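You operate a simulated robot arm through the tools that you are given. There is no shell and no other tool.

You run a simulated robot arm. Do the job below in one go: nothing can be reset, and whatever is moved stays where it is left.

TASK
Zero the counter, pour two half-second shots into the cup, then send the carriage home.
Fine: the cup stands under the nozzle; let each shot end; select H and START.
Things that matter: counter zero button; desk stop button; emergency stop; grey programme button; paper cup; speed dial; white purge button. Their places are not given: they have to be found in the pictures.

The check looks at the end state, three seconds after you hand in, the way a careful person would. Anything else that was tipped, shoved, dropped, spilled or broken makes it a failure.

THE ROBOT
A 6-joint arm with a four-finger gripper, fixed in place. Base frame: the origin is at the foot of the arm, x ahead of it, y to its left, z up. Readings come in mm, rad, newtons and seconds.
Its first joint turns from -2.897 to 2.897 rad. Payload 3.67 kg.
The TCP is the grasp point between the finger pads, 28 mm short of the fingertips. In the tool frame z runs along the fingers and y along their closing line. The gripper opens to 112 mm. The gripper's body begins 73 mm behind the TCP.
Orientation is that of the tool frame in the base frame, as [roll, pitch, yaw] about the fixed x, y, z axes, in that order (R = Rz(yaw) Ry(pitch) Rx(roll)). With the fingers straight down and closing along the base's y, the tool's x points along the base's -x, its y along +y and its z along -z.

THE INTERFACE
- The arm moves only by the tool play_rows. Its argument "series" is a list that holds one entry, the list of rows, each a list of 7 numbers: the shift along the tool's x, y, z in units of 500 mm (1.0 is 500 mm), then the turn, a rotation vector about the tool's x, y, z in units of 45 degrees (1.0 is 45 degrees), then the finger opening in mm, from 0 to 112. In form: [[[x, y, z, rx, ry, rz, jaw], ...]]. A call has 1 to 20 rows; each row is the pose to reach, as a shift and turn from the pose commanded when the call began, along the tool's axes at that moment. A call with a number of a shift or a turn outside -1 to 1 is refused whole. Each row takes 0.2 s and may step no farther than 50 mm and 0.15 rad from the row before; otherwise, or with a gripper value out of range, the whole call is refused. Where a pose cannot be reached the arm comes as near as it can. A force on the tool above 40 N (or 10 N above the force at the start of the call, whichever is more), or a blocked arm, ends the call early, and 0.2 s more pass. Each finger halts on what it meets, pressing with about 36 N; the grip force reading is that of the motor and also rises with nothing between the fingers. The clock runs only during rows and for 0.2 s after the last one: add rows that repeat a pose to give the fingers time. The reply holds the time, the measured pose of the TCP, the force on the tool along the base axes, the opening and the grip force, in the units named above and with some noise, with the torque about the TCP (base axes, N m) and any sound that the robot's microphone picked up.
- Cameras (640 x 400 px; columns grow to the right, rows downward): "scene" is fixed at [401.6, -648.8, 1626]; the picture's right is [0.95, -0.31, 0.00], its down [-0.11, -0.33, -0.94] and it looks along [0.29, 0.89, -0.35] (base axes); focal length 347 px, centre (320, 200). "wrist" rides on the gripper at [60, -18, -104] in the tool frame; the picture's right is [0.29, 0.96, 0.00], its down [-0.80, 0.24, -0.55] and it looks along [-0.53, 0.16, 0.83] (tool axes); focal length 234 px, centre (320, 200).
- capture(camera): a new picture of that camera. The clock stands still meanwhile.
- pixel_to_xyz(camera, pixels): for up to 12 pixels [column, row] of the newest picture of that camera ("zoom" is the newest enlarged one), the place [x, y, z] in the base frame of the surface seen there, good to about 2 mm. The clock stands still meanwhile.
- close_up(camera, box): a new picture of the part [left, top, right, bottom] of that camera's present view, enlarged. The clock stands still meanwhile.
- close_job(): hands the job in; it is judged then, once.

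Leave the gripper open and the arm clear of the work at the hand-in unless told otherwise.

The tools are called after "Call:" as name(argument=value, ...) on one line, values as JSON. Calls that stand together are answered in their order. play_rows: Moves the arm, as the interface text tells. Its arguments: {"type":"object","properties":{"series":{"type":"array","items":{"type":"array","items":{"type":"array","items":{"type":"number"}}}}},"required":["series"]} The other tools are called the same way: capture (camera) takes a picture; pixel_to_xyz (camera, pixels) gives the place of the surface under pixels of a picture; close_up (camera, box) takes an enlarged picture of a part of a camera's view; close_job () hands the job in.

At the start:

```text
t: 0.0
position: [474.5, 273.0, 1371.1]
ee_rot: [-3.141, 0.002, -3.141]
ft_force: [0.2, -0.9, -0.7]
wrist_torque: [-0.03, 0.01, 0.01]
finger_gap: 112.1
grip_force: 0.1
```

scene: 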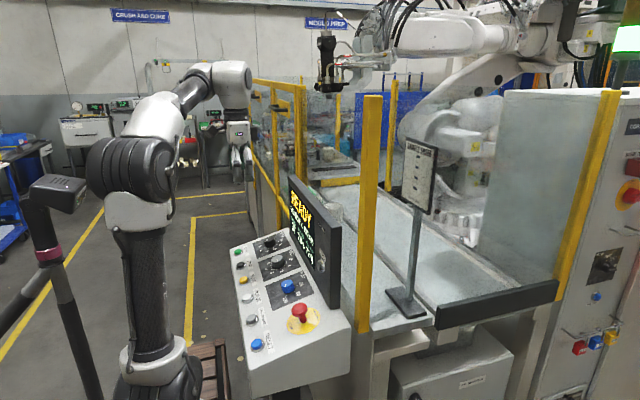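
wrist: 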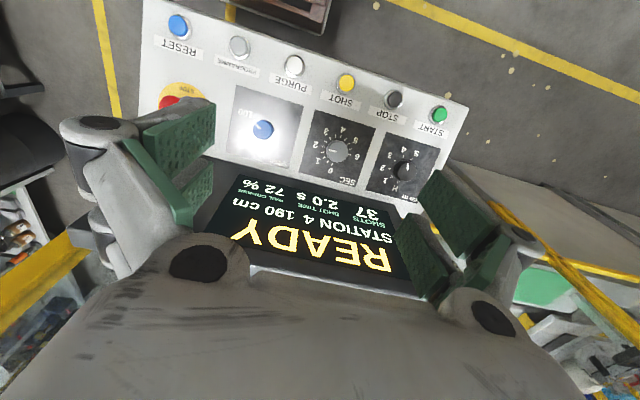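

I see a desk with six buttons (RESET, PROGRAMME, PURGE, SHOT, STOP, START) and three knobs, plus a display reading READY, station 4, 37 shots, 2.0 s. I'll take enlarged pictures to read the details.

Call:
close_up(camera="wrist", box=[130, 0, 480, 220])

Call:
close_up(camera="scene", box=[220, 170, 360, 390])

Call:
close_up(camera="scene", box=[240, 0, 480, 150])

Call:
close_up(camera="scene", box=[360, 120, 640, 400])

```text
1.82 times, centred on (305, 110) of wrist
```

zoom: 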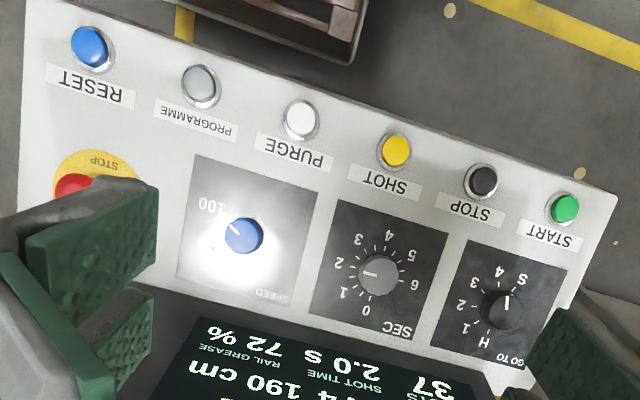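

```text
1.82 times, centred on (290, 280) of scene
```

zoom: 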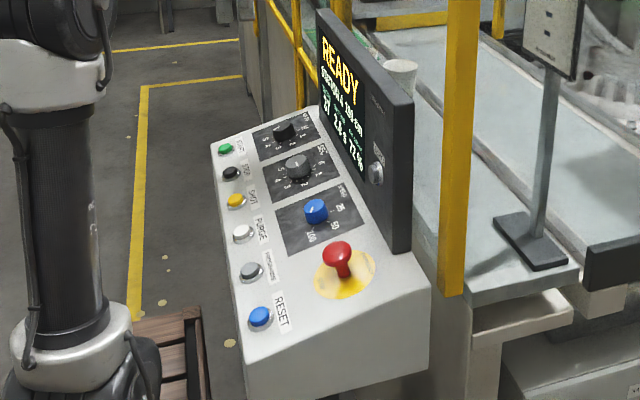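

```text
2.67 times, centred on (360, 75) of scene
```

zoom: 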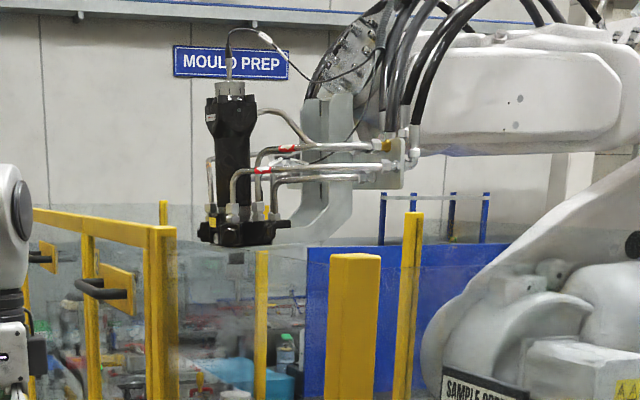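

```text
1.43 times, centred on (500, 260) of scene
```

zoom: 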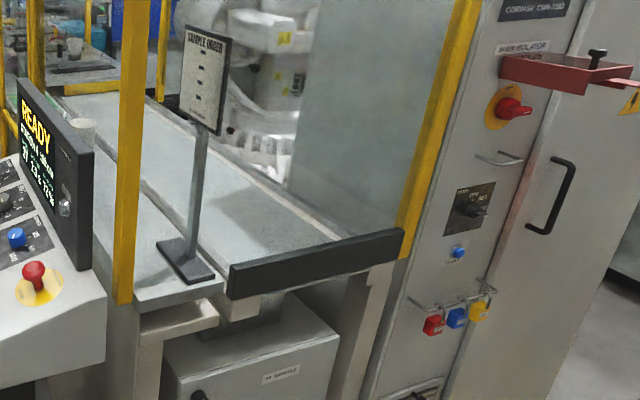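

Next I'll zoom further on the sample order sign, the display, the thing on the display's side, and the cabinet.

Call:
close_up(camera="scene", box=[395, 130, 445, 220])

Call:
close_up(camera="scene", box=[280, 170, 350, 310])

Call:
close_up(camera="scene", box=[225, 225, 325, 360])

Call:
close_up(camera="scene", box=[560, 230, 640, 370])

Call:
close_up(camera="wrist", box=[190, 160, 450, 300])

Call:
close_up(camera="wrist", box=[340, 110, 460, 220])

```text
4.44 times, centred on (420, 175) of scene
```

zoom: 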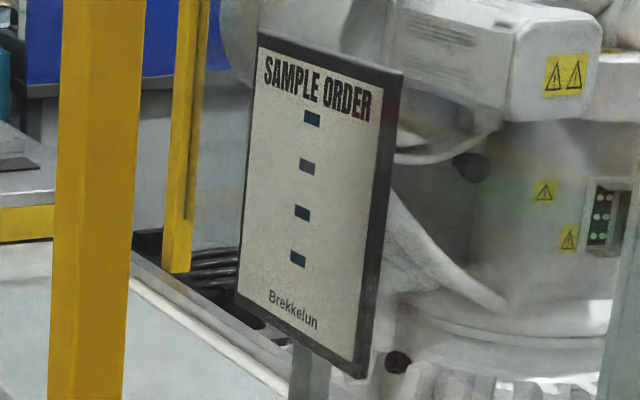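

```text
2.86 times, centred on (315, 240) of scene
```

zoom: 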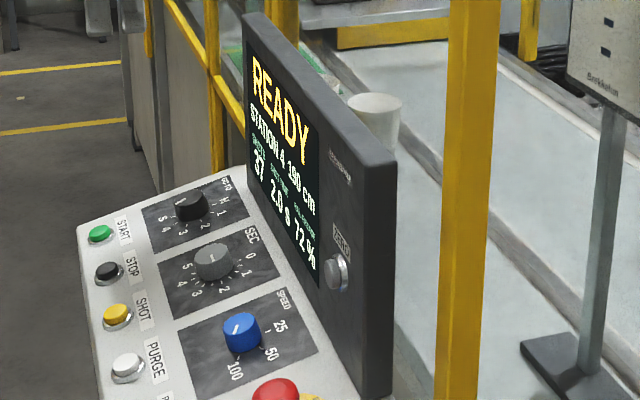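

```text
2.96 times, centred on (275, 292) of scene
```

zoom: 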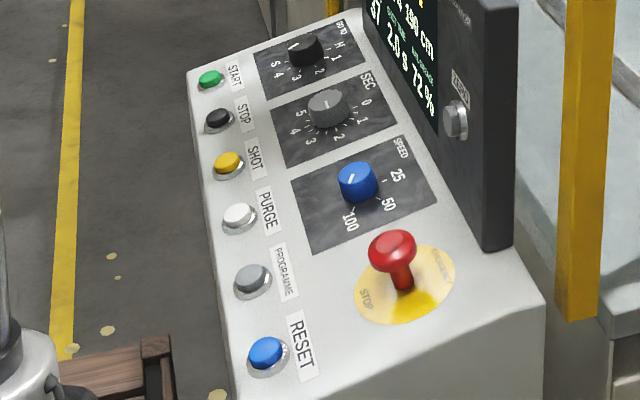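

```text
2.86 times, centred on (600, 300) of scene
```

zoom: 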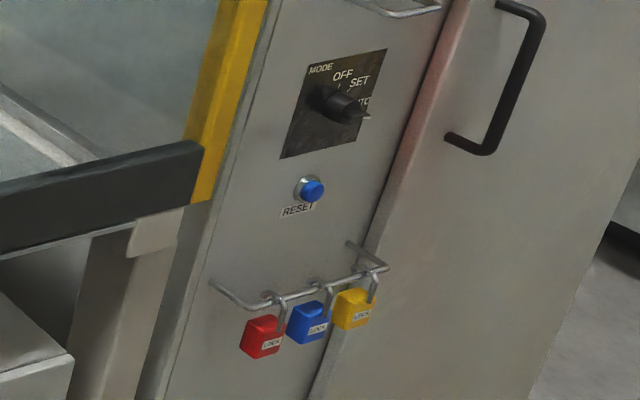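

```text
2.46 times, centred on (320, 230) of wrist
```

zoom: 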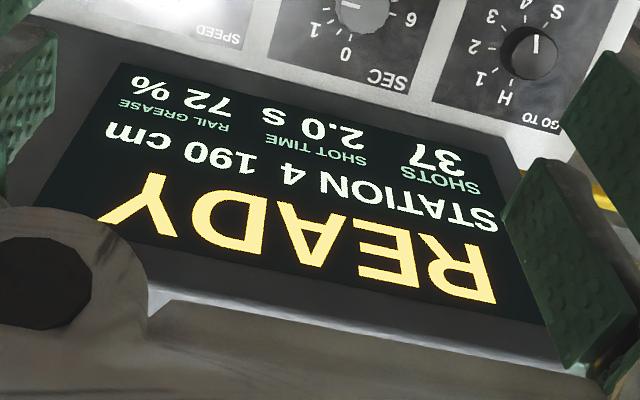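

```text
3.64 times, centred on (400, 165) of wrist
```

zoom: 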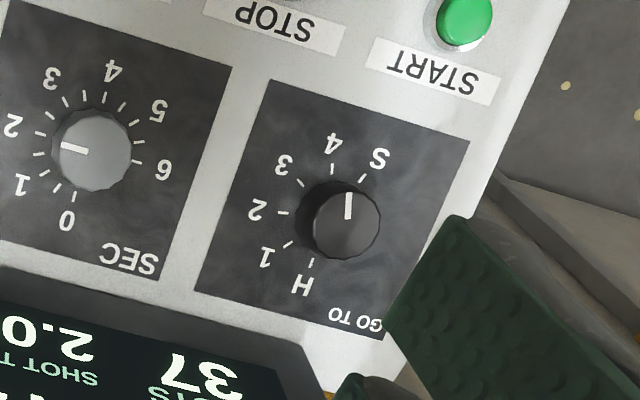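

Controls are now read: ZERO is the silver button on the display's right side, the SEC knob is at 2, and the GO TO knob is at 4. I'll measure the cup and nozzle, the buttons and the knobs on fresh pictures.

Call:
capture(camera="scene")

Call:
pixel_to_xyz(camera="scene", pixels=[[318, 189], [316, 194], [330, 195], [326, 91], [320, 90], [334, 90], [321, 262], [345, 200], [310, 200], [290, 180], [340, 220], [335, 300]])

Call:
close_up(camera="scene", box=[225, 225, 325, 360])

Call:
pixel_to_xyz(camera="zoom", pixels=[[210, 77], [217, 117], [226, 160], [237, 214], [250, 275], [265, 350], [304, 42], [326, 100], [356, 175], [458, 118], [448, 118], [390, 240]])

Call:
pixel_to_xyz(camera="zoom", pixels=[[265, 70], [365, 60], [280, 135], [380, 85], [310, 245], [430, 200], [490, 20], [495, 200], [300, 55], [320, 120], [200, 100], [300, 380]])

```text
taken
```

scene: 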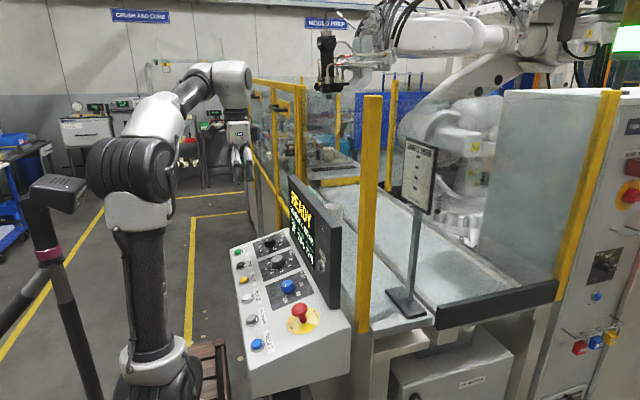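

```text
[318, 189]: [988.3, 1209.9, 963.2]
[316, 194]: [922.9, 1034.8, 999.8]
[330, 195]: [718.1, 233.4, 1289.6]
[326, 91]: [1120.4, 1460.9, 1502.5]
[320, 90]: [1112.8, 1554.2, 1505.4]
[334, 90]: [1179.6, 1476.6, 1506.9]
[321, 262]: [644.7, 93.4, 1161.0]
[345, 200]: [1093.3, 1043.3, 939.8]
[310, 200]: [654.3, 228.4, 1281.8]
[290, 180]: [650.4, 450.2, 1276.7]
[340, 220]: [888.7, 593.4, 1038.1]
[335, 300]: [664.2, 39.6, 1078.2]
```

```text
2.96 times, centred on (275, 292) of scene
```

zoom: 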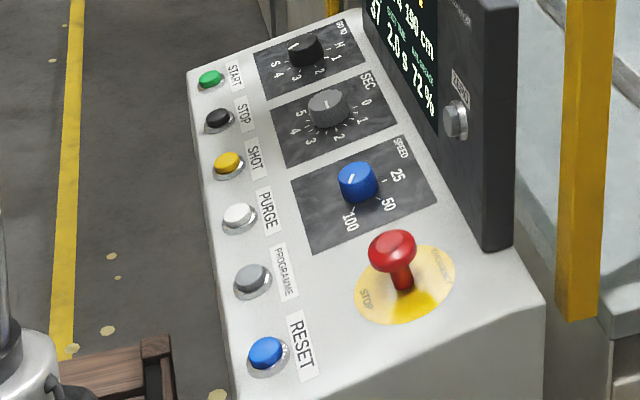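

```text
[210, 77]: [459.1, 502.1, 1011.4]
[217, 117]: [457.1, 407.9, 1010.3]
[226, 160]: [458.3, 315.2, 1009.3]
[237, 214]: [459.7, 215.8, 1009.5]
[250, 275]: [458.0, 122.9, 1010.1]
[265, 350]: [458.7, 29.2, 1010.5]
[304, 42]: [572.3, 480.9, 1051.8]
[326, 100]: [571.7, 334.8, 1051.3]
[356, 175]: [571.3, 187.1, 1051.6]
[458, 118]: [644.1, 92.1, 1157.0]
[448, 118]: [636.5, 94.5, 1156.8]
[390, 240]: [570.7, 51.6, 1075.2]
```

```text
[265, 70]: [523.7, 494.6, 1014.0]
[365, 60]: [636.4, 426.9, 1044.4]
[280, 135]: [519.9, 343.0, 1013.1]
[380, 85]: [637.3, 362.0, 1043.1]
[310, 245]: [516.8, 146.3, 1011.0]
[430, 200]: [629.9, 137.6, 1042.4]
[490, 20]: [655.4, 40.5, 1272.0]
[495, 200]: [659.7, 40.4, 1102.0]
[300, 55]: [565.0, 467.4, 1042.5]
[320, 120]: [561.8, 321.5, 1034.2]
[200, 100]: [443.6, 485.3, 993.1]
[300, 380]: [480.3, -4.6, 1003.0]
```

The panel buttons lie at x≈459, z≈1010, and the knob tops at x≈572, z≈1052. The cup should be near scene pixel (334, 207), so I'll zoom in on it and on the nozzle tip.

Call:
pixel_to_xyz(camera="scene", pixels=[[334, 205], [330, 206], [338, 206], [339, 212], [334, 204], [345, 215], [326, 91], [328, 88], [324, 92], [331, 91]])

Call:
close_up(camera="scene", box=[310, 185, 370, 225])

Call:
close_up(camera="scene", box=[300, 50, 360, 110])

Call:
close_up(camera="scene", box=[300, 230, 350, 310])

Call:
close_up(camera="scene", box=[250, 230, 310, 275])

```text
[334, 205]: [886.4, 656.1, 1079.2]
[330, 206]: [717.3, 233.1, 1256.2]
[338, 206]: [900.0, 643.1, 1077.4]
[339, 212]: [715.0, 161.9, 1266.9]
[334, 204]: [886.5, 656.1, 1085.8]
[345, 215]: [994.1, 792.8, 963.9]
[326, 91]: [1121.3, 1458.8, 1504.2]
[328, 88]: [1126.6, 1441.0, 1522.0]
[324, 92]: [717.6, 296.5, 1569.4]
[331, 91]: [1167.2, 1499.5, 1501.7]
```

```text
10.00 times, centred on (340, 205) of scene
```

zoom: 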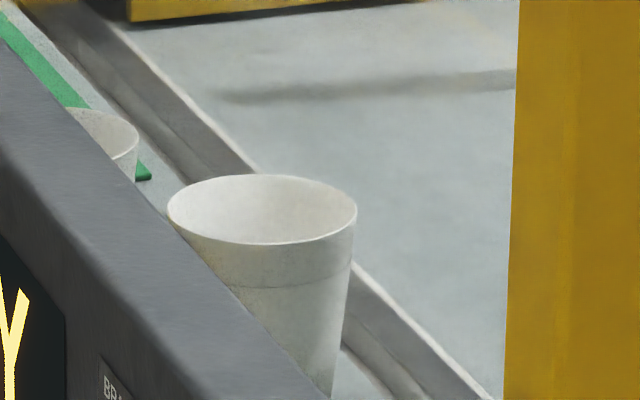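

```text
6.67 times, centred on (330, 80) of scene
```

zoom: 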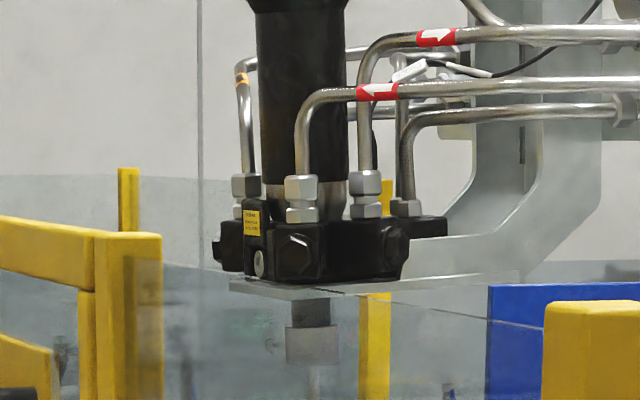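

```text
5.00 times, centred on (325, 270) of scene
```

zoom: 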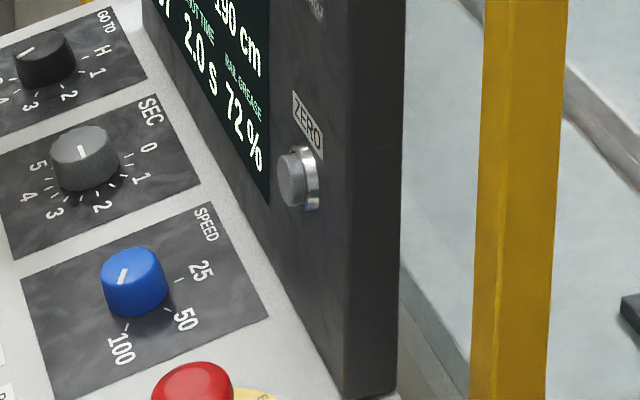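

```text
8.89 times, centred on (280, 252) of scene
```

zoom: 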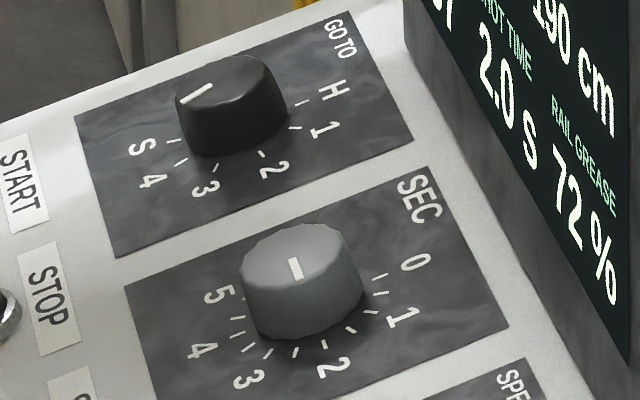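

There are two cups: one at scene (334, 205), and one further off near a green strip at (319, 198). I'll measure which of them is under the nozzle, whose tip is near (329, 102).

Call:
close_up(camera="scene", box=[300, 170, 360, 210])

Call:
pixel_to_xyz(camera="scene", pixels=[[329, 102], [328, 105], [320, 198], [319, 197], [322, 200], [321, 201], [324, 202], [312, 190], [300, 178], [305, 182], [330, 110]])

Call:
close_up(camera="scene", box=[280, 80, 380, 200])

```text
10.00 times, centred on (330, 190) of scene
```

zoom: 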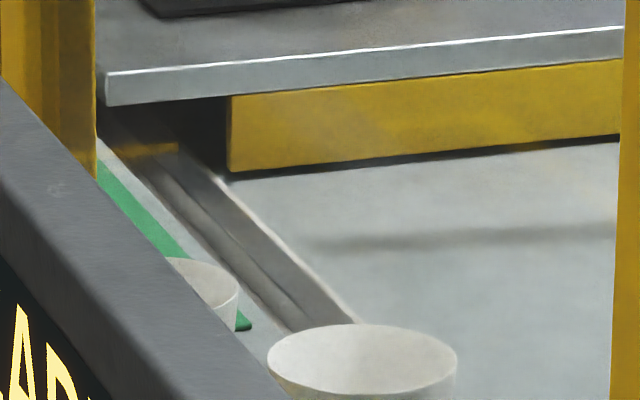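

```text
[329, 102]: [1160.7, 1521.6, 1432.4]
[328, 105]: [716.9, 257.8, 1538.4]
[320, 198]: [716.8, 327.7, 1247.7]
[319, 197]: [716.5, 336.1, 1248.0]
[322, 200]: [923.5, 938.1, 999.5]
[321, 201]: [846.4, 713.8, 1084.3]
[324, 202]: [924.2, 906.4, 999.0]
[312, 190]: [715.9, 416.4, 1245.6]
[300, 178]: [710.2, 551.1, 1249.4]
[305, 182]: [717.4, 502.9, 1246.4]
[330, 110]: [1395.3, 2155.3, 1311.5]
```

```text
3.33 times, centred on (330, 140) of scene
```

zoom: 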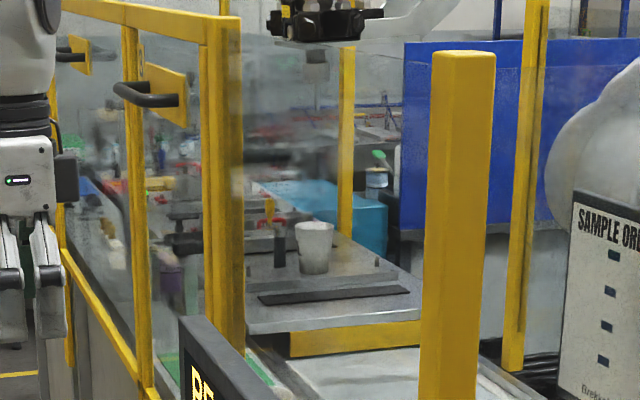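

There is a third cup, standing on a table right under the nozzle at scene (328, 153). I'll measure that cup, the table, the rail and the nozzle.

Call:
pixel_to_xyz(camera="zoom", pixels=[[314, 225], [314, 240], [314, 268], [250, 325], [418, 310], [350, 295], [300, 340], [415, 335], [320, 65], [316, 75], [279, 250], [350, 250]])

Call:
close_up(camera="scene", box=[300, 130, 360, 180])

Call:
close_up(camera="scene", box=[330, 170, 560, 340])

Call:
pixel_to_xyz(camera="zoom", pixels=[[100, 100], [200, 200], [300, 250], [390, 300], [140, 40], [60, 120], [150, 150], [330, 200], [450, 330], [250, 320]])

```text
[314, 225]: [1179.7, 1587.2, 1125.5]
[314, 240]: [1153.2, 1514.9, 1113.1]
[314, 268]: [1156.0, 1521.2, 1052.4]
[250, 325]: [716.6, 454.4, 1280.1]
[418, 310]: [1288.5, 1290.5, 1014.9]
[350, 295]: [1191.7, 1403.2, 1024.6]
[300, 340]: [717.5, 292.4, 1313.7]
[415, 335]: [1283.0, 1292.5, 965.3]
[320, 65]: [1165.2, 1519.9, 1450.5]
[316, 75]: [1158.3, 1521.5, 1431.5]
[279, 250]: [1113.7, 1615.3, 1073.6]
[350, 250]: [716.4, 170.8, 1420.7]
```

```text
8.00 times, centred on (330, 155) of scene
```

zoom: 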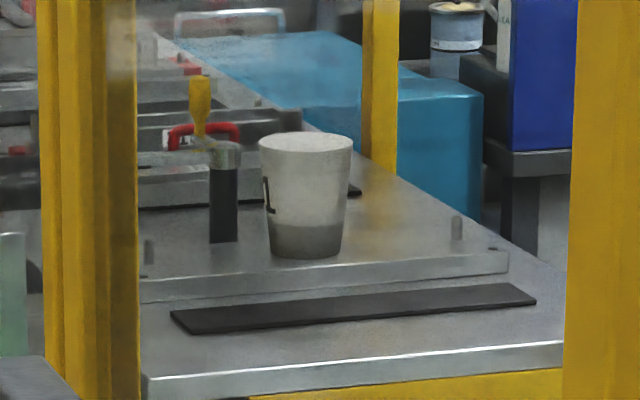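

```text
2.35 times, centred on (445, 255) of scene
```

zoom: 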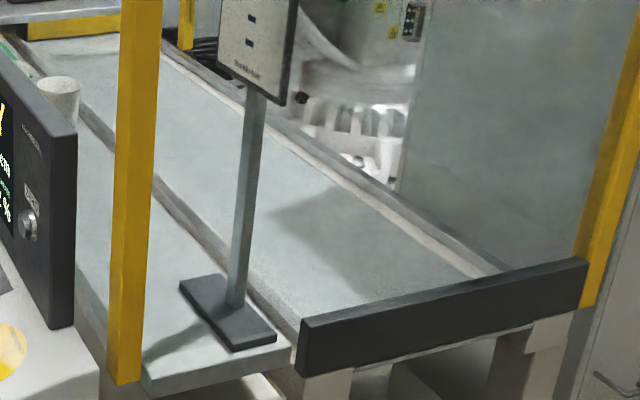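

```text
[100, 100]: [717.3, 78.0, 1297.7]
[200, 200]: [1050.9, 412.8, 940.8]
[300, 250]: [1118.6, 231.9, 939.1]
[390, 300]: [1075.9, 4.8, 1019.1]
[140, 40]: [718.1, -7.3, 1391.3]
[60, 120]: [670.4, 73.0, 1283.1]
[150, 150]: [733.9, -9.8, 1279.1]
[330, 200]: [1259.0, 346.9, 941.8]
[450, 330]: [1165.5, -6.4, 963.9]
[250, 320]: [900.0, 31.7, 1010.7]
```

The nozzle tip is at about (1160, 1520, 1432) and its cup at about (1155, 1520). So the cup really does stand under the nozzle, and I won't touch it. Now I'll measure the display face around the ZERO button and look at the speed dial.

Call:
close_up(camera="scene", box=[300, 230, 350, 310])

Call:
pixel_to_xyz(camera="zoom", pixels=[[290, 180], [296, 165], [285, 195], [340, 100], [335, 180], [325, 250], [300, 250], [330, 370], [310, 180], [265, 150]])

Call:
close_up(camera="wrist", box=[230, 90, 300, 160])

```text
5.00 times, centred on (325, 270) of scene
```

zoom: 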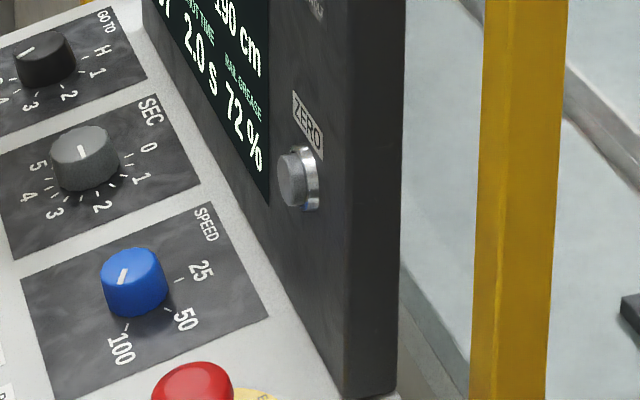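

```text
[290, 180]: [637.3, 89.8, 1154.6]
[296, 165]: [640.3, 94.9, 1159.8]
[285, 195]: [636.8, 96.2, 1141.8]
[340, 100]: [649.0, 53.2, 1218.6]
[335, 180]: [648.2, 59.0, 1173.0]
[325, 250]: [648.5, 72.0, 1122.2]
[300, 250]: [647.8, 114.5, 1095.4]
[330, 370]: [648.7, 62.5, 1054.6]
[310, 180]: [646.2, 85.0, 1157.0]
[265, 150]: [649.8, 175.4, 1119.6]
```

```text
5.71 times, centred on (265, 125) of wrist
```

zoom: 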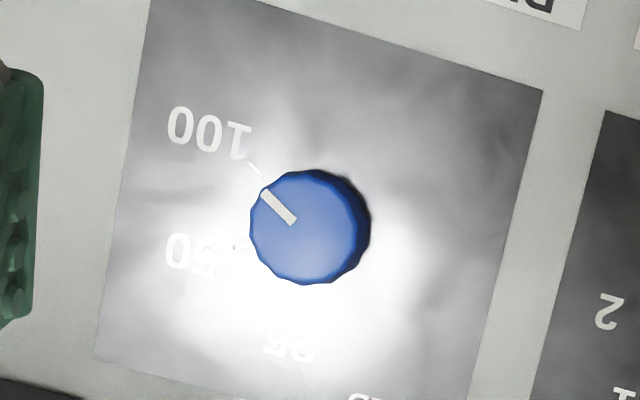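

The display face is vertical at x≈649, with the ZERO button face at about (637, 91, 1151). The speed dial stands at 100. I'll close the fingers, tilt the tool 45° forward and stop short of the ZERO button.

Call:
play_rows(series=[[[-0.027, -0.0455, 0.052, 0, -0.125, 0, 0], [-0.054, -0.091, 0.1035, 0, -0.25, 0, 0], [-0.081, -0.1365, 0.155, 0, -0.375, 0, 0], [-0.1085, -0.182, 0.207, 0, -0.5, 0, 0], [-0.1356, -0.2275, 0.259, 0, -0.625, 0, 0], [-0.163, -0.273, 0.3105, 0, -0.75, 0, 0], [-0.19, -0.3185, 0.362, 0, -0.875, 0, 0], [-0.217, -0.364, 0.414, 0, -1.0, 0, 0], [-0.217, -0.364, 0.414, 0, -1.0, 0, 0], [-0.217, -0.364, 0.414, 0, -1.0, 0, 0]]])

Call:
capture(camera="wrist")

Call:
close_up(camera="scene", box=[240, 170, 360, 310])

```text
t: 2.2
position: [582.4, 93.7, 1168.7]
ee_rot: [-3.14, 0.785, 3.141]
ft_force: [0.5, 0.2, -0.6]
wrist_torque: [-0.02, 0.01, 0.05]
finger_gap: 0.0
grip_force: 35.3
out of reach, approached as far as the arm can: row 8, 9, 10
```

```text
taken
```

wrist: 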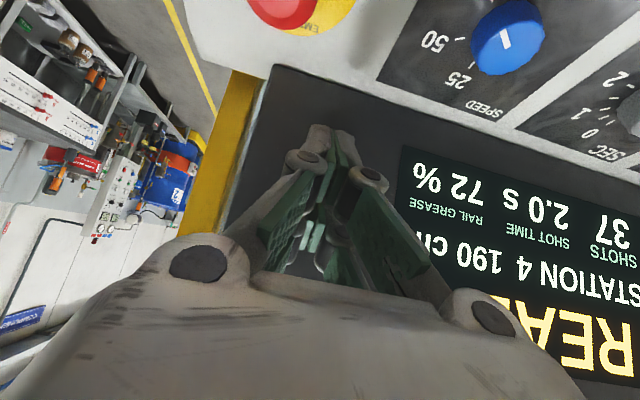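

```text
2.86 times, centred on (300, 240) of scene
```

zoom: 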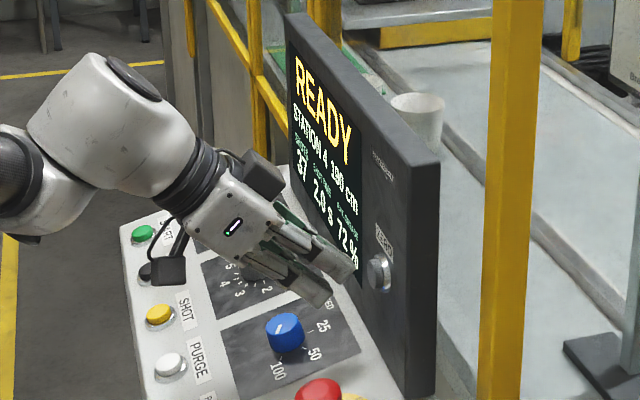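

The arm stopped about 4 mm high near a reach limit, with the leading edge of the fingertips now around z≈1156, still within the button. Next I advance straight along +x by 24 mm and look.

Call:
play_rows(series=[[[-0.017, 0, 0.017, 0, 0, 0, 0], [-0.034, 0, 0.034, 0, 0, 0, 0]]])

Call:
close_up(camera="scene", box=[290, 220, 350, 280])

```text
t: 2.8
position: [605.7, 94.7, 1166.5]
ee_rot: [-3.141, 0.788, -3.14]
ft_force: [-1.9, 0.0, 0.1]
wrist_torque: [0.0, -0.05, 0.02]
finger_gap: 0.0
grip_force: 35.1
```

```text
6.67 times, centred on (320, 250) of scene
```

zoom: 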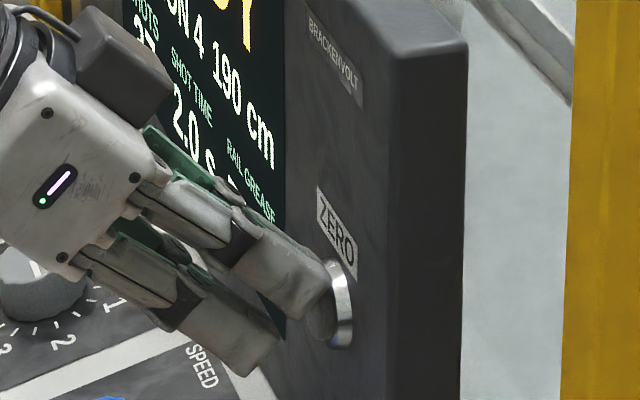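

The button is just touched (−1.9 N in x). The scene view shows two finger shapes, so before pressing I check where each tip really is.

Call:
pixel_to_xyz(camera="zoom", pixels=[[315, 295], [322, 270], [300, 310], [240, 355], [260, 345], [200, 360], [180, 190], [110, 270], [322, 320], [60, 190], [200, 150], [120, 235]])

Call:
capture(camera="wrist")

```text
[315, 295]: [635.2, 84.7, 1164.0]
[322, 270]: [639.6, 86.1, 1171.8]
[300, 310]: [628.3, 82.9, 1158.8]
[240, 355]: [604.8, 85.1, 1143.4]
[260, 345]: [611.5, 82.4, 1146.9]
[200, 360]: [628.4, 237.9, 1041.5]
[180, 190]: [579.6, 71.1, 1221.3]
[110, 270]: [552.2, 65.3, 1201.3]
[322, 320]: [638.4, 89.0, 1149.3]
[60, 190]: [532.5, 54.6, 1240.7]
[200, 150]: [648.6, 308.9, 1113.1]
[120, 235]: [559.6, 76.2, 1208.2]
```

```text
taken
```

wrist: 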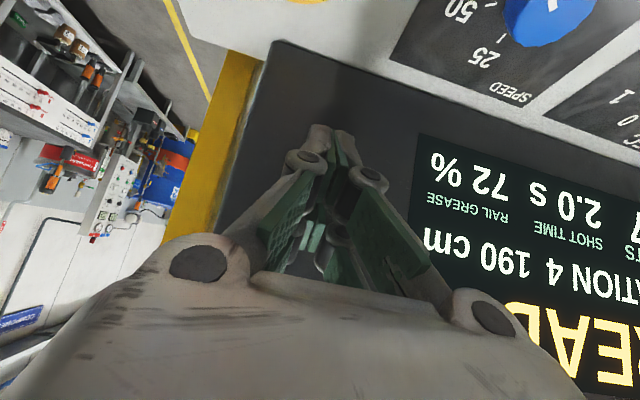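

Each finger turns out to have two prongs, so the tip is wider along the tool x than I assumed, and the upper prong is on the button. I'll push on in small steps and watch the force and the counter.

Call:
play_rows(series=[[[-0.004, 0, 0.004, 0, 0, 0, 0], [-0.008, 0, 0.008, 0, 0, 0, 0]]])

Call:
close_up(camera="scene", box=[280, 190, 350, 280])

```text
t: 3.4
position: [610.1, 93.5, 1167.8]
ee_rot: [3.141, 0.787, 3.14]
ft_force: [-9.7, 0.5, 4.6]
wrist_torque: [0.01, -0.06, 0.06]
finger_gap: 0.1
grip_force: 35.6
heard: click
```

```text
4.44 times, centred on (315, 235) of scene
```

zoom: 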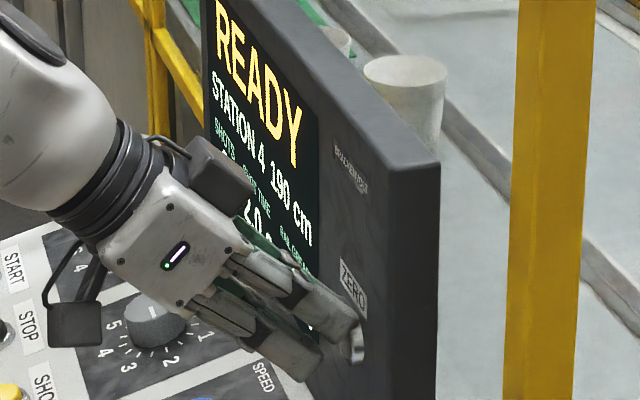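

A click was heard at about 10 N. I'll back off along −x and read the counter.

Call:
play_rows(series=[[[0.03, 0, -0.03, 0, 0, 0, 0], [0.06, 0, -0.06, 0, 0, 0, 0], [0.09, 0, -0.12, 0, 0, 0, 0]]])

Call:
close_up(camera="scene", box=[270, 170, 350, 280])

Call:
capture(camera="wrist")

```text
t: 4.2
position: [541.6, 95.3, 1182.4]
ee_rot: [-3.138, 0.785, -3.14]
ft_force: [-0.1, -0.8, 1.0]
wrist_torque: [0.04, 0.0, 0.0]
finger_gap: 0.0
grip_force: 35.0
out of reach, approached as far as the arm can: row 2, 3
```

```text
3.64 times, centred on (310, 225) of scene
```

zoom: 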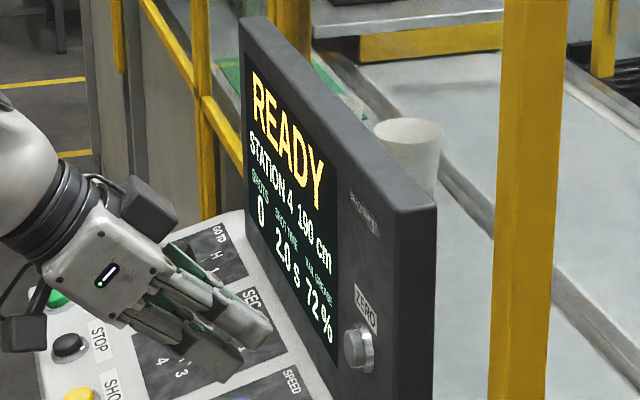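

```text
taken
```

wrist: 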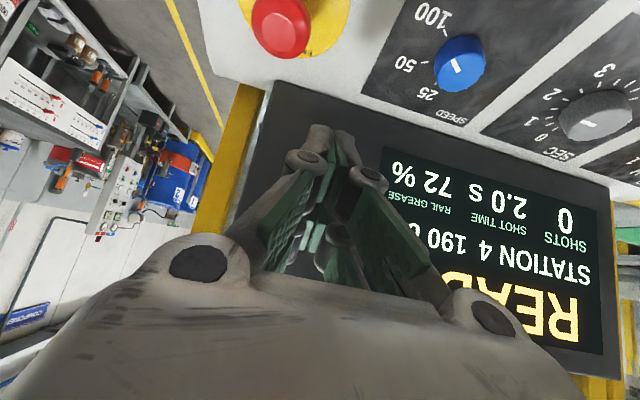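

The counter now shows 0. Next I move over the SEC knob at (572, 335), tilt to the panel's 15° slope and open the fingers to 80 mm.

Call:
play_rows(series=[[[0.0076, 0.08, 0.0136, 0, 0.111, 0, 0], [0.0152, 0.16, 0.0272, 0, 0.222, 0, 80], [0.0228, 0.24, 0.0408, 0, 0.333, 0, 80], [0.0305, 0.32, 0.0544, 0, 0.444, 0, 80], [0.038, 0.4, 0.068, 0, 0.555, 0, 80], [0.0457, 0.479, 0.0816, 0, 0.667, 0, 80], [0.0457, 0.479, 0.0816, 0, 0.667, 0, 80]]])

Call:
capture(camera="wrist")

Call:
close_up(camera="scene", box=[230, 190, 350, 290])

```text
t: 5.8
position: [553.4, 336.9, 1139.1]
ee_rot: [3.141, 0.263, 3.141]
ft_force: [0.7, -0.2, 0.1]
wrist_torque: [0.02, 0.04, 0.0]
finger_gap: 79.9
grip_force: 0.2
```

```text
taken
```

wrist: 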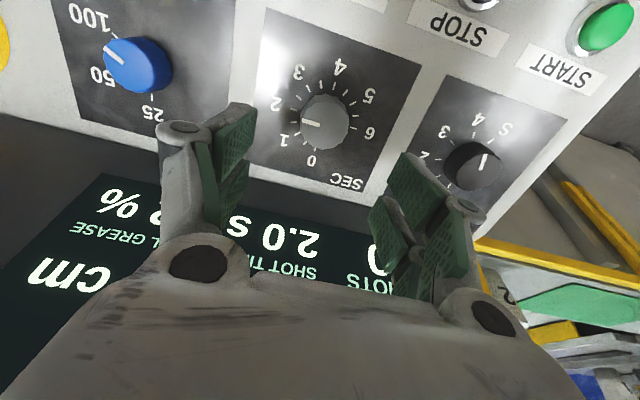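

```text
4.00 times, centred on (290, 240) of scene
```

zoom: 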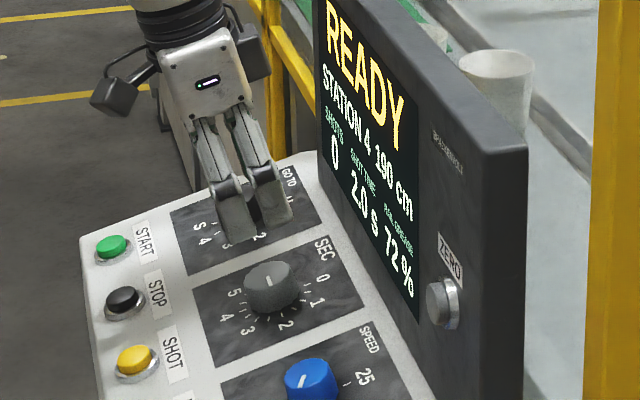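

Now the tool is above the SEC knob. I'll measure the knob's rim and plate points in the wrist picture to get its true centre and size.

Call:
close_up(camera="wrist", box=[240, 40, 440, 200])

Call:
pixel_to_xyz(camera="wrist", pixels=[[303, 122], [348, 122], [325, 97], [325, 143], [325, 120], [288, 122], [362, 130], [483, 160], [501, 160], [445, 165], [140, 65], [170, 65]])

```text
2.50 times, centred on (340, 120) of wrist
```

zoom: 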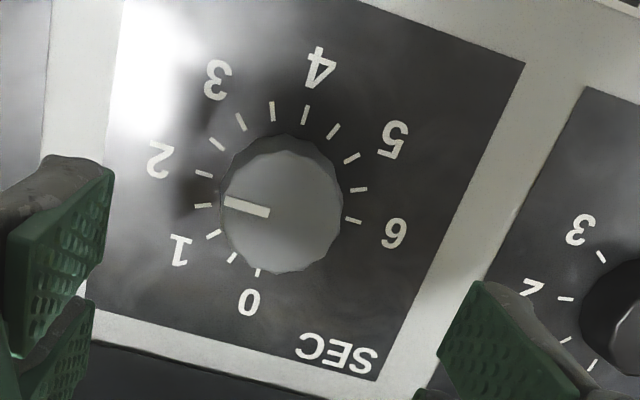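

```text
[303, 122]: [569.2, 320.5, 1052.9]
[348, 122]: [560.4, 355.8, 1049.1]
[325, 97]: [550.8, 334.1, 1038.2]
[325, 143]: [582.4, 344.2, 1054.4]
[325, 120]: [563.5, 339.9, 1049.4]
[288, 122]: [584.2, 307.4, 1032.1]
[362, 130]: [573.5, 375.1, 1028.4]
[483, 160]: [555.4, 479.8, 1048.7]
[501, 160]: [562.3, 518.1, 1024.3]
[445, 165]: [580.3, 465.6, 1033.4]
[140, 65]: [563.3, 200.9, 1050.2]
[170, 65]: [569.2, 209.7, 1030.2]
```

The ticks are 22.5° apart per half second, so 2.0 to 0.5 is 67.5° counter-clockwise seen from above. I'll take the rim points of the SEC knob top in this enlarged picture to find its centre.

Call:
pixel_to_xyz(camera="zoom", pixels=[[283, 212], [227, 212], [338, 212], [283, 155], [283, 267], [245, 170], [322, 170], [245, 252], [320, 252], [257, 272], [353, 220], [306, 113]])

Call:
close_up(camera="scene", box=[250, 235, 310, 275])

Call:
pixel_to_xyz(camera="zoom", pixels=[[242, 225], [352, 210], [295, 180], [300, 250], [297, 215], [300, 300], [180, 50], [290, 60], [230, 25], [240, 90], [232, 55], [310, 320]])

```text
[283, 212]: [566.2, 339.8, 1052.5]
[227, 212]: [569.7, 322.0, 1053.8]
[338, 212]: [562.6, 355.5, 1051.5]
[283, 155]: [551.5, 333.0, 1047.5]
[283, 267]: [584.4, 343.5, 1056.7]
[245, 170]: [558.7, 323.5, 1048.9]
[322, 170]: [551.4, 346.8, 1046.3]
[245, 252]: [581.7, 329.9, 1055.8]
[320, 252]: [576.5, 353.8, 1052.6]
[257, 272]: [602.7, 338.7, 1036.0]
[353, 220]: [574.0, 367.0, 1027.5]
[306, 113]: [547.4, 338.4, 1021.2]
```

```text
10.00 times, centred on (280, 255) of scene
```

zoom: 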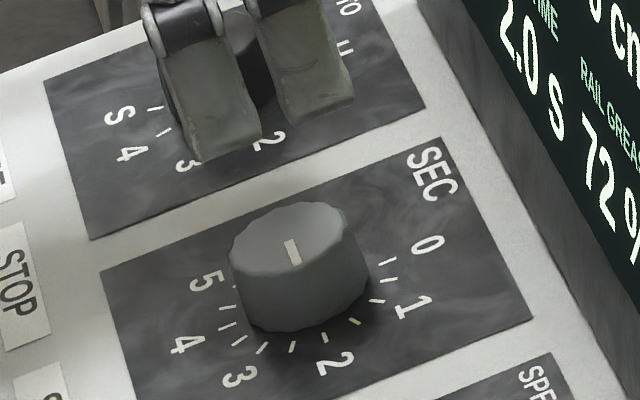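

```text
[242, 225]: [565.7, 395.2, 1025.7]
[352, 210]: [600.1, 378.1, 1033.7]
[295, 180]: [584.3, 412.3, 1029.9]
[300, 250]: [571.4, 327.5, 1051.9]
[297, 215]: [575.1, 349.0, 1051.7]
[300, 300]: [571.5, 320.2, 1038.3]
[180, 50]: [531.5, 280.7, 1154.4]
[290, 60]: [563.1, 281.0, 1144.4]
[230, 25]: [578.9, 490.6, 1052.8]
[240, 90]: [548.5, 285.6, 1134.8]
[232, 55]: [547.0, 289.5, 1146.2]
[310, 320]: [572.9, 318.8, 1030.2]
```

From the ticks and rim, the SEC knob axis passes (575, 338.5, 1028.6) at the plate and its radius is about 18 mm. I'll lower straight along the axis with the jaws open, so the tips stop about 7 mm above the plate.

Call:
play_rows(series=[[[0.0154, 0.0032, 0.04, 0, 0, 0, 80], [0.0154, 0.0032, 0.08, 0, 0, 0, 80], [0.0154, 0.0032, 0.12, 0, 0, 0, 80], [0.0154, 0.0032, 0.1547, 0, 0, 0, 80]]])

Call:
capture(camera="wrist")

Call:
close_up(camera="scene", box=[240, 225, 320, 285])

```text
t: 6.8
position: [563.9, 337.0, 1061.6]
ee_rot: [3.141, 0.264, -3.142]
ft_force: [0.6, -0.4, 0.2]
wrist_torque: [0.02, -0.02, 0.01]
finger_gap: 79.9
grip_force: 0.0
```

```text
taken
```

wrist: 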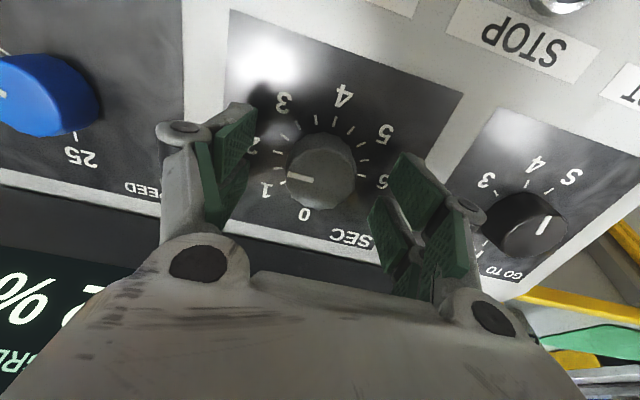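

```text
6.67 times, centred on (280, 255) of scene
```

zoom: 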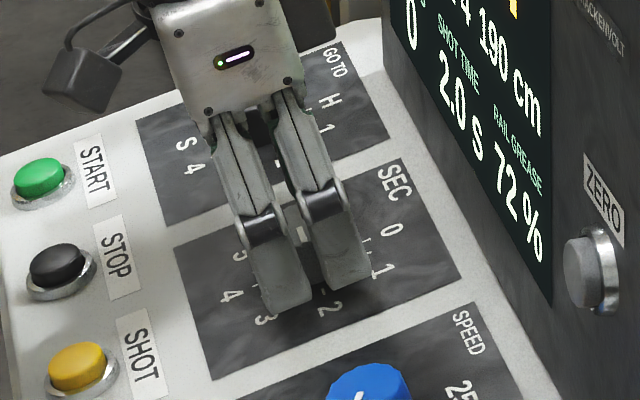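

The jaws straddle the knob. I'll shift by about 1 mm and close on it.

Call:
play_rows(series=[[[-0.003, 0.002, 0, 0, 0, 0, 60], [-0.003, 0.002, 0, 0, 0, 0, 45], [-0.003, 0.002, 0, 0, 0, 0, 30], [-0.003, 0.002, 0, 0, 0, 0, 30]]])

Call:
close_up(camera="scene", box=[240, 225, 320, 285])

```text
t: 7.8
position: [565.7, 337.1, 1061.7]
ee_rot: [-3.142, 0.263, 3.141]
ft_force: [0.8, -0.7, -0.6]
wrist_torque: [-0.07, -0.06, -0.05]
finger_gap: 38.8
grip_force: 45.3
```

```text
6.67 times, centred on (280, 255) of scene
```

zoom: 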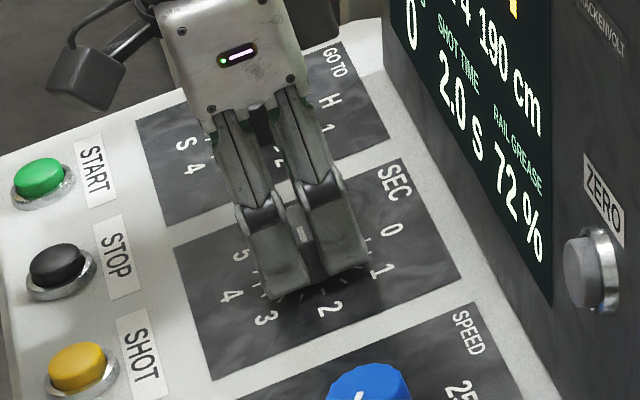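

It is gripped at 38.8 mm with hardly any side force. Now I turn it 22.5° counter-clockwise seen from above (rz −0.5) and read the display.

Call:
play_rows(series=[[[0, 0, 0, 0, 0, -0.125, 30], [0, 0, 0, 0, 0, -0.25, 30], [0, 0, 0, 0, 0, -0.375, 30], [0, 0, 0, 0, 0, -0.5, 30]]])

Call:
close_up(camera="scene", box=[240, 205, 340, 285])

```text
t: 8.8
position: [565.3, 338.7, 1061.8]
ee_rot: [-3.038, 0.243, -2.734]
ft_force: [-9.0, 0.7, 1.1]
wrist_torque: [0.0, 0.06, -0.01]
finger_gap: 38.7
grip_force: 44.6
```

```text
5.00 times, centred on (290, 245) of scene
```

zoom: 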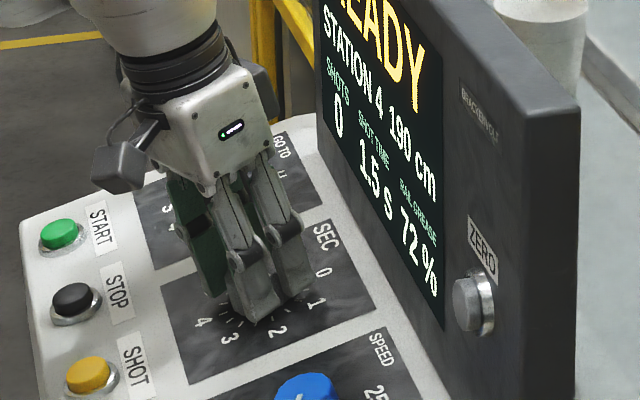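

Display says 1.5 s, so the direction and scale are right. I'll turn another 45° (rz −1.0) with a 1.5 mm shift to −x to ease the side force.

Call:
play_rows(series=[[[0.0028, 0.0011, 0, 0, 0, -0.125, 30], [0.0028, 0.0011, 0, 0, 0, -0.25, 30], [0.0028, 0.0011, 0, 0, 0, -0.375, 30], [0.0028, 0.0011, 0, 0, 0, -0.5, 30], [0.0028, 0.0011, 0, 0, 0, -0.625, 30], [0.0028, 0.0011, 0, 0, 0, -0.75, 30], [0.0028, 0.0011, 0, 0, 0, -0.875, 30], [0.0028, 0.0011, 0, 0, 0, -1.0, 30]]])

Call:
close_up(camera="scene", box=[240, 205, 340, 285])

```text
t: 10.6
position: [566.3, 338.3, 1061.6]
ee_rot: [-2.896, 0.101, -1.95]
ft_force: [8.1, -1.6, 11.9]
wrist_torque: [0.37, -0.57, 0.12]
finger_gap: 38.9
grip_force: 44.6
```

```text
5.00 times, centred on (290, 245) of scene
```

zoom: 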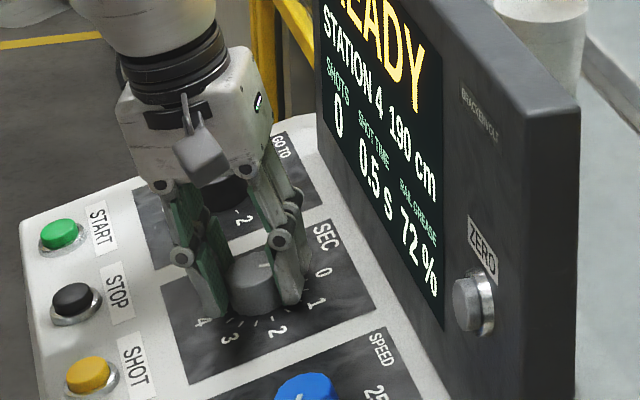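

It shows 0.5 s. I'll open the jaws, rise along the knob axis and confirm the value stays.

Call:
play_rows(series=[[[0, 0, 0, 0, 0, 0, 55], [0, 0, 0, 0, 0, 0, 65], [0, 0, -0.05, 0, 0, 0, 65], [0, 0, -0.12, 0, 0, 0, 65], [0, 0, -0.2, 0, 0, 0, 65]]])

Call:
close_up(camera="scene", box=[240, 205, 340, 285])

```text
t: 11.8
position: [540.1, 337.5, 1158.9]
ee_rot: [-2.899, 0.097, -1.951]
ft_force: [0.5, 0.0, -0.5]
wrist_torque: [-0.03, 0.02, 0.01]
finger_gap: 64.9
grip_force: 0.1
```

```text
5.00 times, centred on (290, 245) of scene
```

zoom: 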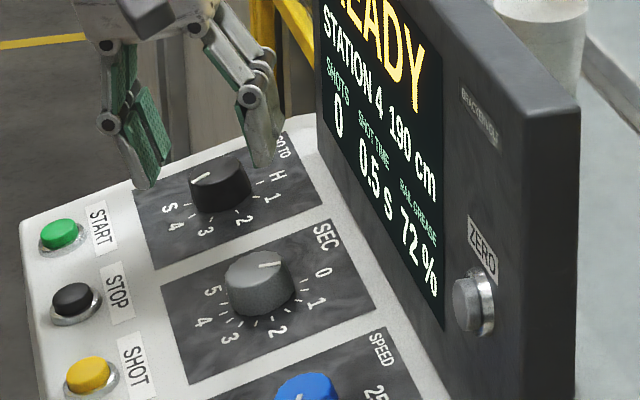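

The dial now holds 0.5 s. Next I close the fingers, turn the tool back and move above the yellow SHOT button at (458, 316, 1010).

Call:
play_rows(series=[[[0.0, 0.0, 0.0, 0, 0, 0.125, 0], [0.0174, 0.026, 0.0156, 0, 0, 0.25, 0], [0.0348, 0.052, 0.0312, 0, 0, 0.375, 0], [0.0522, 0.0778, 0.0468, 0, 0, 0.5, 0], [0.07, 0.104, 0.0624, 0, 0, 0.625, 0], [0.0872, 0.13, 0.078, 0, 0, 0.75, 0], [0.1046, 0.156, 0.0936, 0, 0, 0.875, 0], [0.122, 0.1818, 0.1092, 0, 0, 1.0, 0]]])

Call:
play_rows(series=[[[0, 0, 0, 0, 0, 0.125, 0], [0, 0, 0, 0, 0, 0.25, 0], [0, 0, 0, 0, 0, 0.375, 0], [0, 0, 0, 0, 0, 0.5, 0]]])

Call:
capture(camera="wrist")

Call:
close_up(camera="scene", box=[220, 215, 320, 305])

```text
t: 13.6
position: [450.5, 316.8, 1077.4]
ee_rot: [-3.039, 0.243, -2.74]
ft_force: [0.0, 0.6, 0.0]
wrist_torque: [-0.01, 0.0, -0.01]
finger_gap: 0.1
grip_force: 36.3
```

```text
t: 14.6
position: [450.4, 317.4, 1078.4]
ee_rot: [3.141, 0.263, 3.139]
ft_force: [-0.6, -1.3, 0.1]
wrist_torque: [0.01, 0.02, 0.02]
finger_gap: 0.0
grip_force: 35.6
```

```text
taken
```

wrist: 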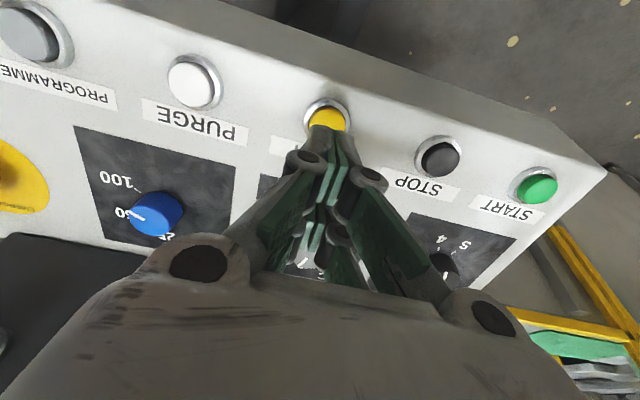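

```text
4.44 times, centred on (270, 260) of scene
```

zoom: 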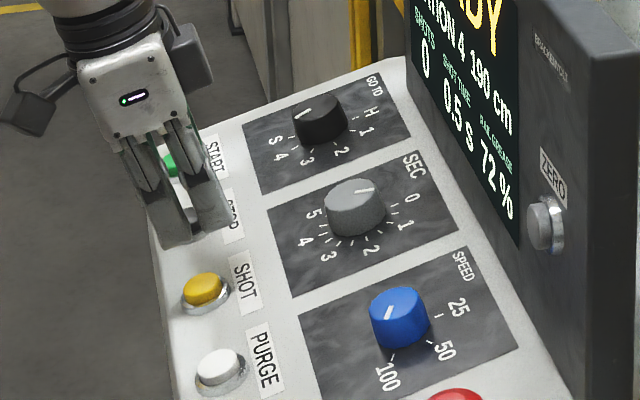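

The fingertips line up with the yellow SHOT button at wrist pixel (328, 115). A quick check of its centre, then I go down.

Call:
pixel_to_xyz(camera="wrist", pixels=[[312, 112], [342, 120], [328, 106], [325, 115], [340, 128], [418, 158], [455, 158], [440, 145], [520, 188], [555, 188], [540, 178]])

Call:
pixel_to_xyz(camera="zoom", pixels=[[183, 287], [222, 285], [202, 273], [202, 293], [203, 305], [180, 235], [205, 225]])

```text
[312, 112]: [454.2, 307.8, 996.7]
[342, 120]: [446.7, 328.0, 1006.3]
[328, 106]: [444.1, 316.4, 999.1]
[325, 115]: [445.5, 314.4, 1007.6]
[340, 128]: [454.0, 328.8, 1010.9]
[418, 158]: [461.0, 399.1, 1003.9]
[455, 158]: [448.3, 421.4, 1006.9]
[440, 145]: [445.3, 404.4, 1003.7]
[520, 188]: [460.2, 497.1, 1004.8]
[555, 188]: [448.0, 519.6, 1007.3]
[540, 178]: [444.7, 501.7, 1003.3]
```

```text
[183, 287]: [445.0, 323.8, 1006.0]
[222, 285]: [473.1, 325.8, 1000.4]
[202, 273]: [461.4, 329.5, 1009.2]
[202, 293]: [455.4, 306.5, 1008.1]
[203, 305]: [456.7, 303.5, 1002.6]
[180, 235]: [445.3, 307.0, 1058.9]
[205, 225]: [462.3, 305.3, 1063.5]
```

The cap centre is about (458, 317, 1009). I'll lower to just about touching it (38 mm), without pressing.

Call:
play_rows(series=[[[0, 0, 0.04, 0, 0, 0, 0], [0, 0, 0.068, 0, 0, 0, 0], [0, 0, 0.076, 0, 0, 0, 0]]])

Call:
close_up(camera="scene", box=[225, 240, 295, 300])

```text
t: 15.4
position: [459.8, 316.5, 1040.0]
ee_rot: [3.141, 0.262, 3.142]
ft_force: [0.2, -0.9, -0.4]
wrist_torque: [0.05, 0.01, 0.02]
finger_gap: 0.3
grip_force: 35.8
```

```text
6.67 times, centred on (260, 270) of scene
```

zoom: 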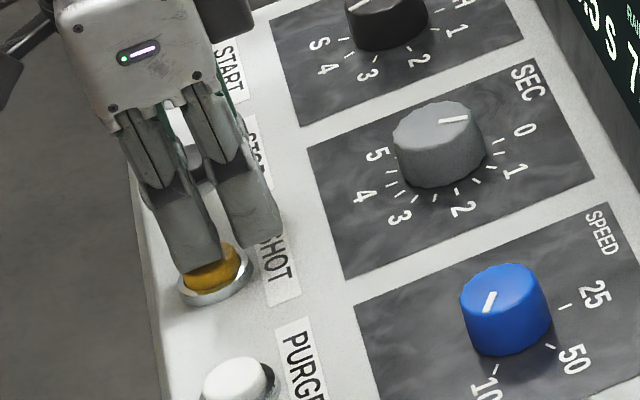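

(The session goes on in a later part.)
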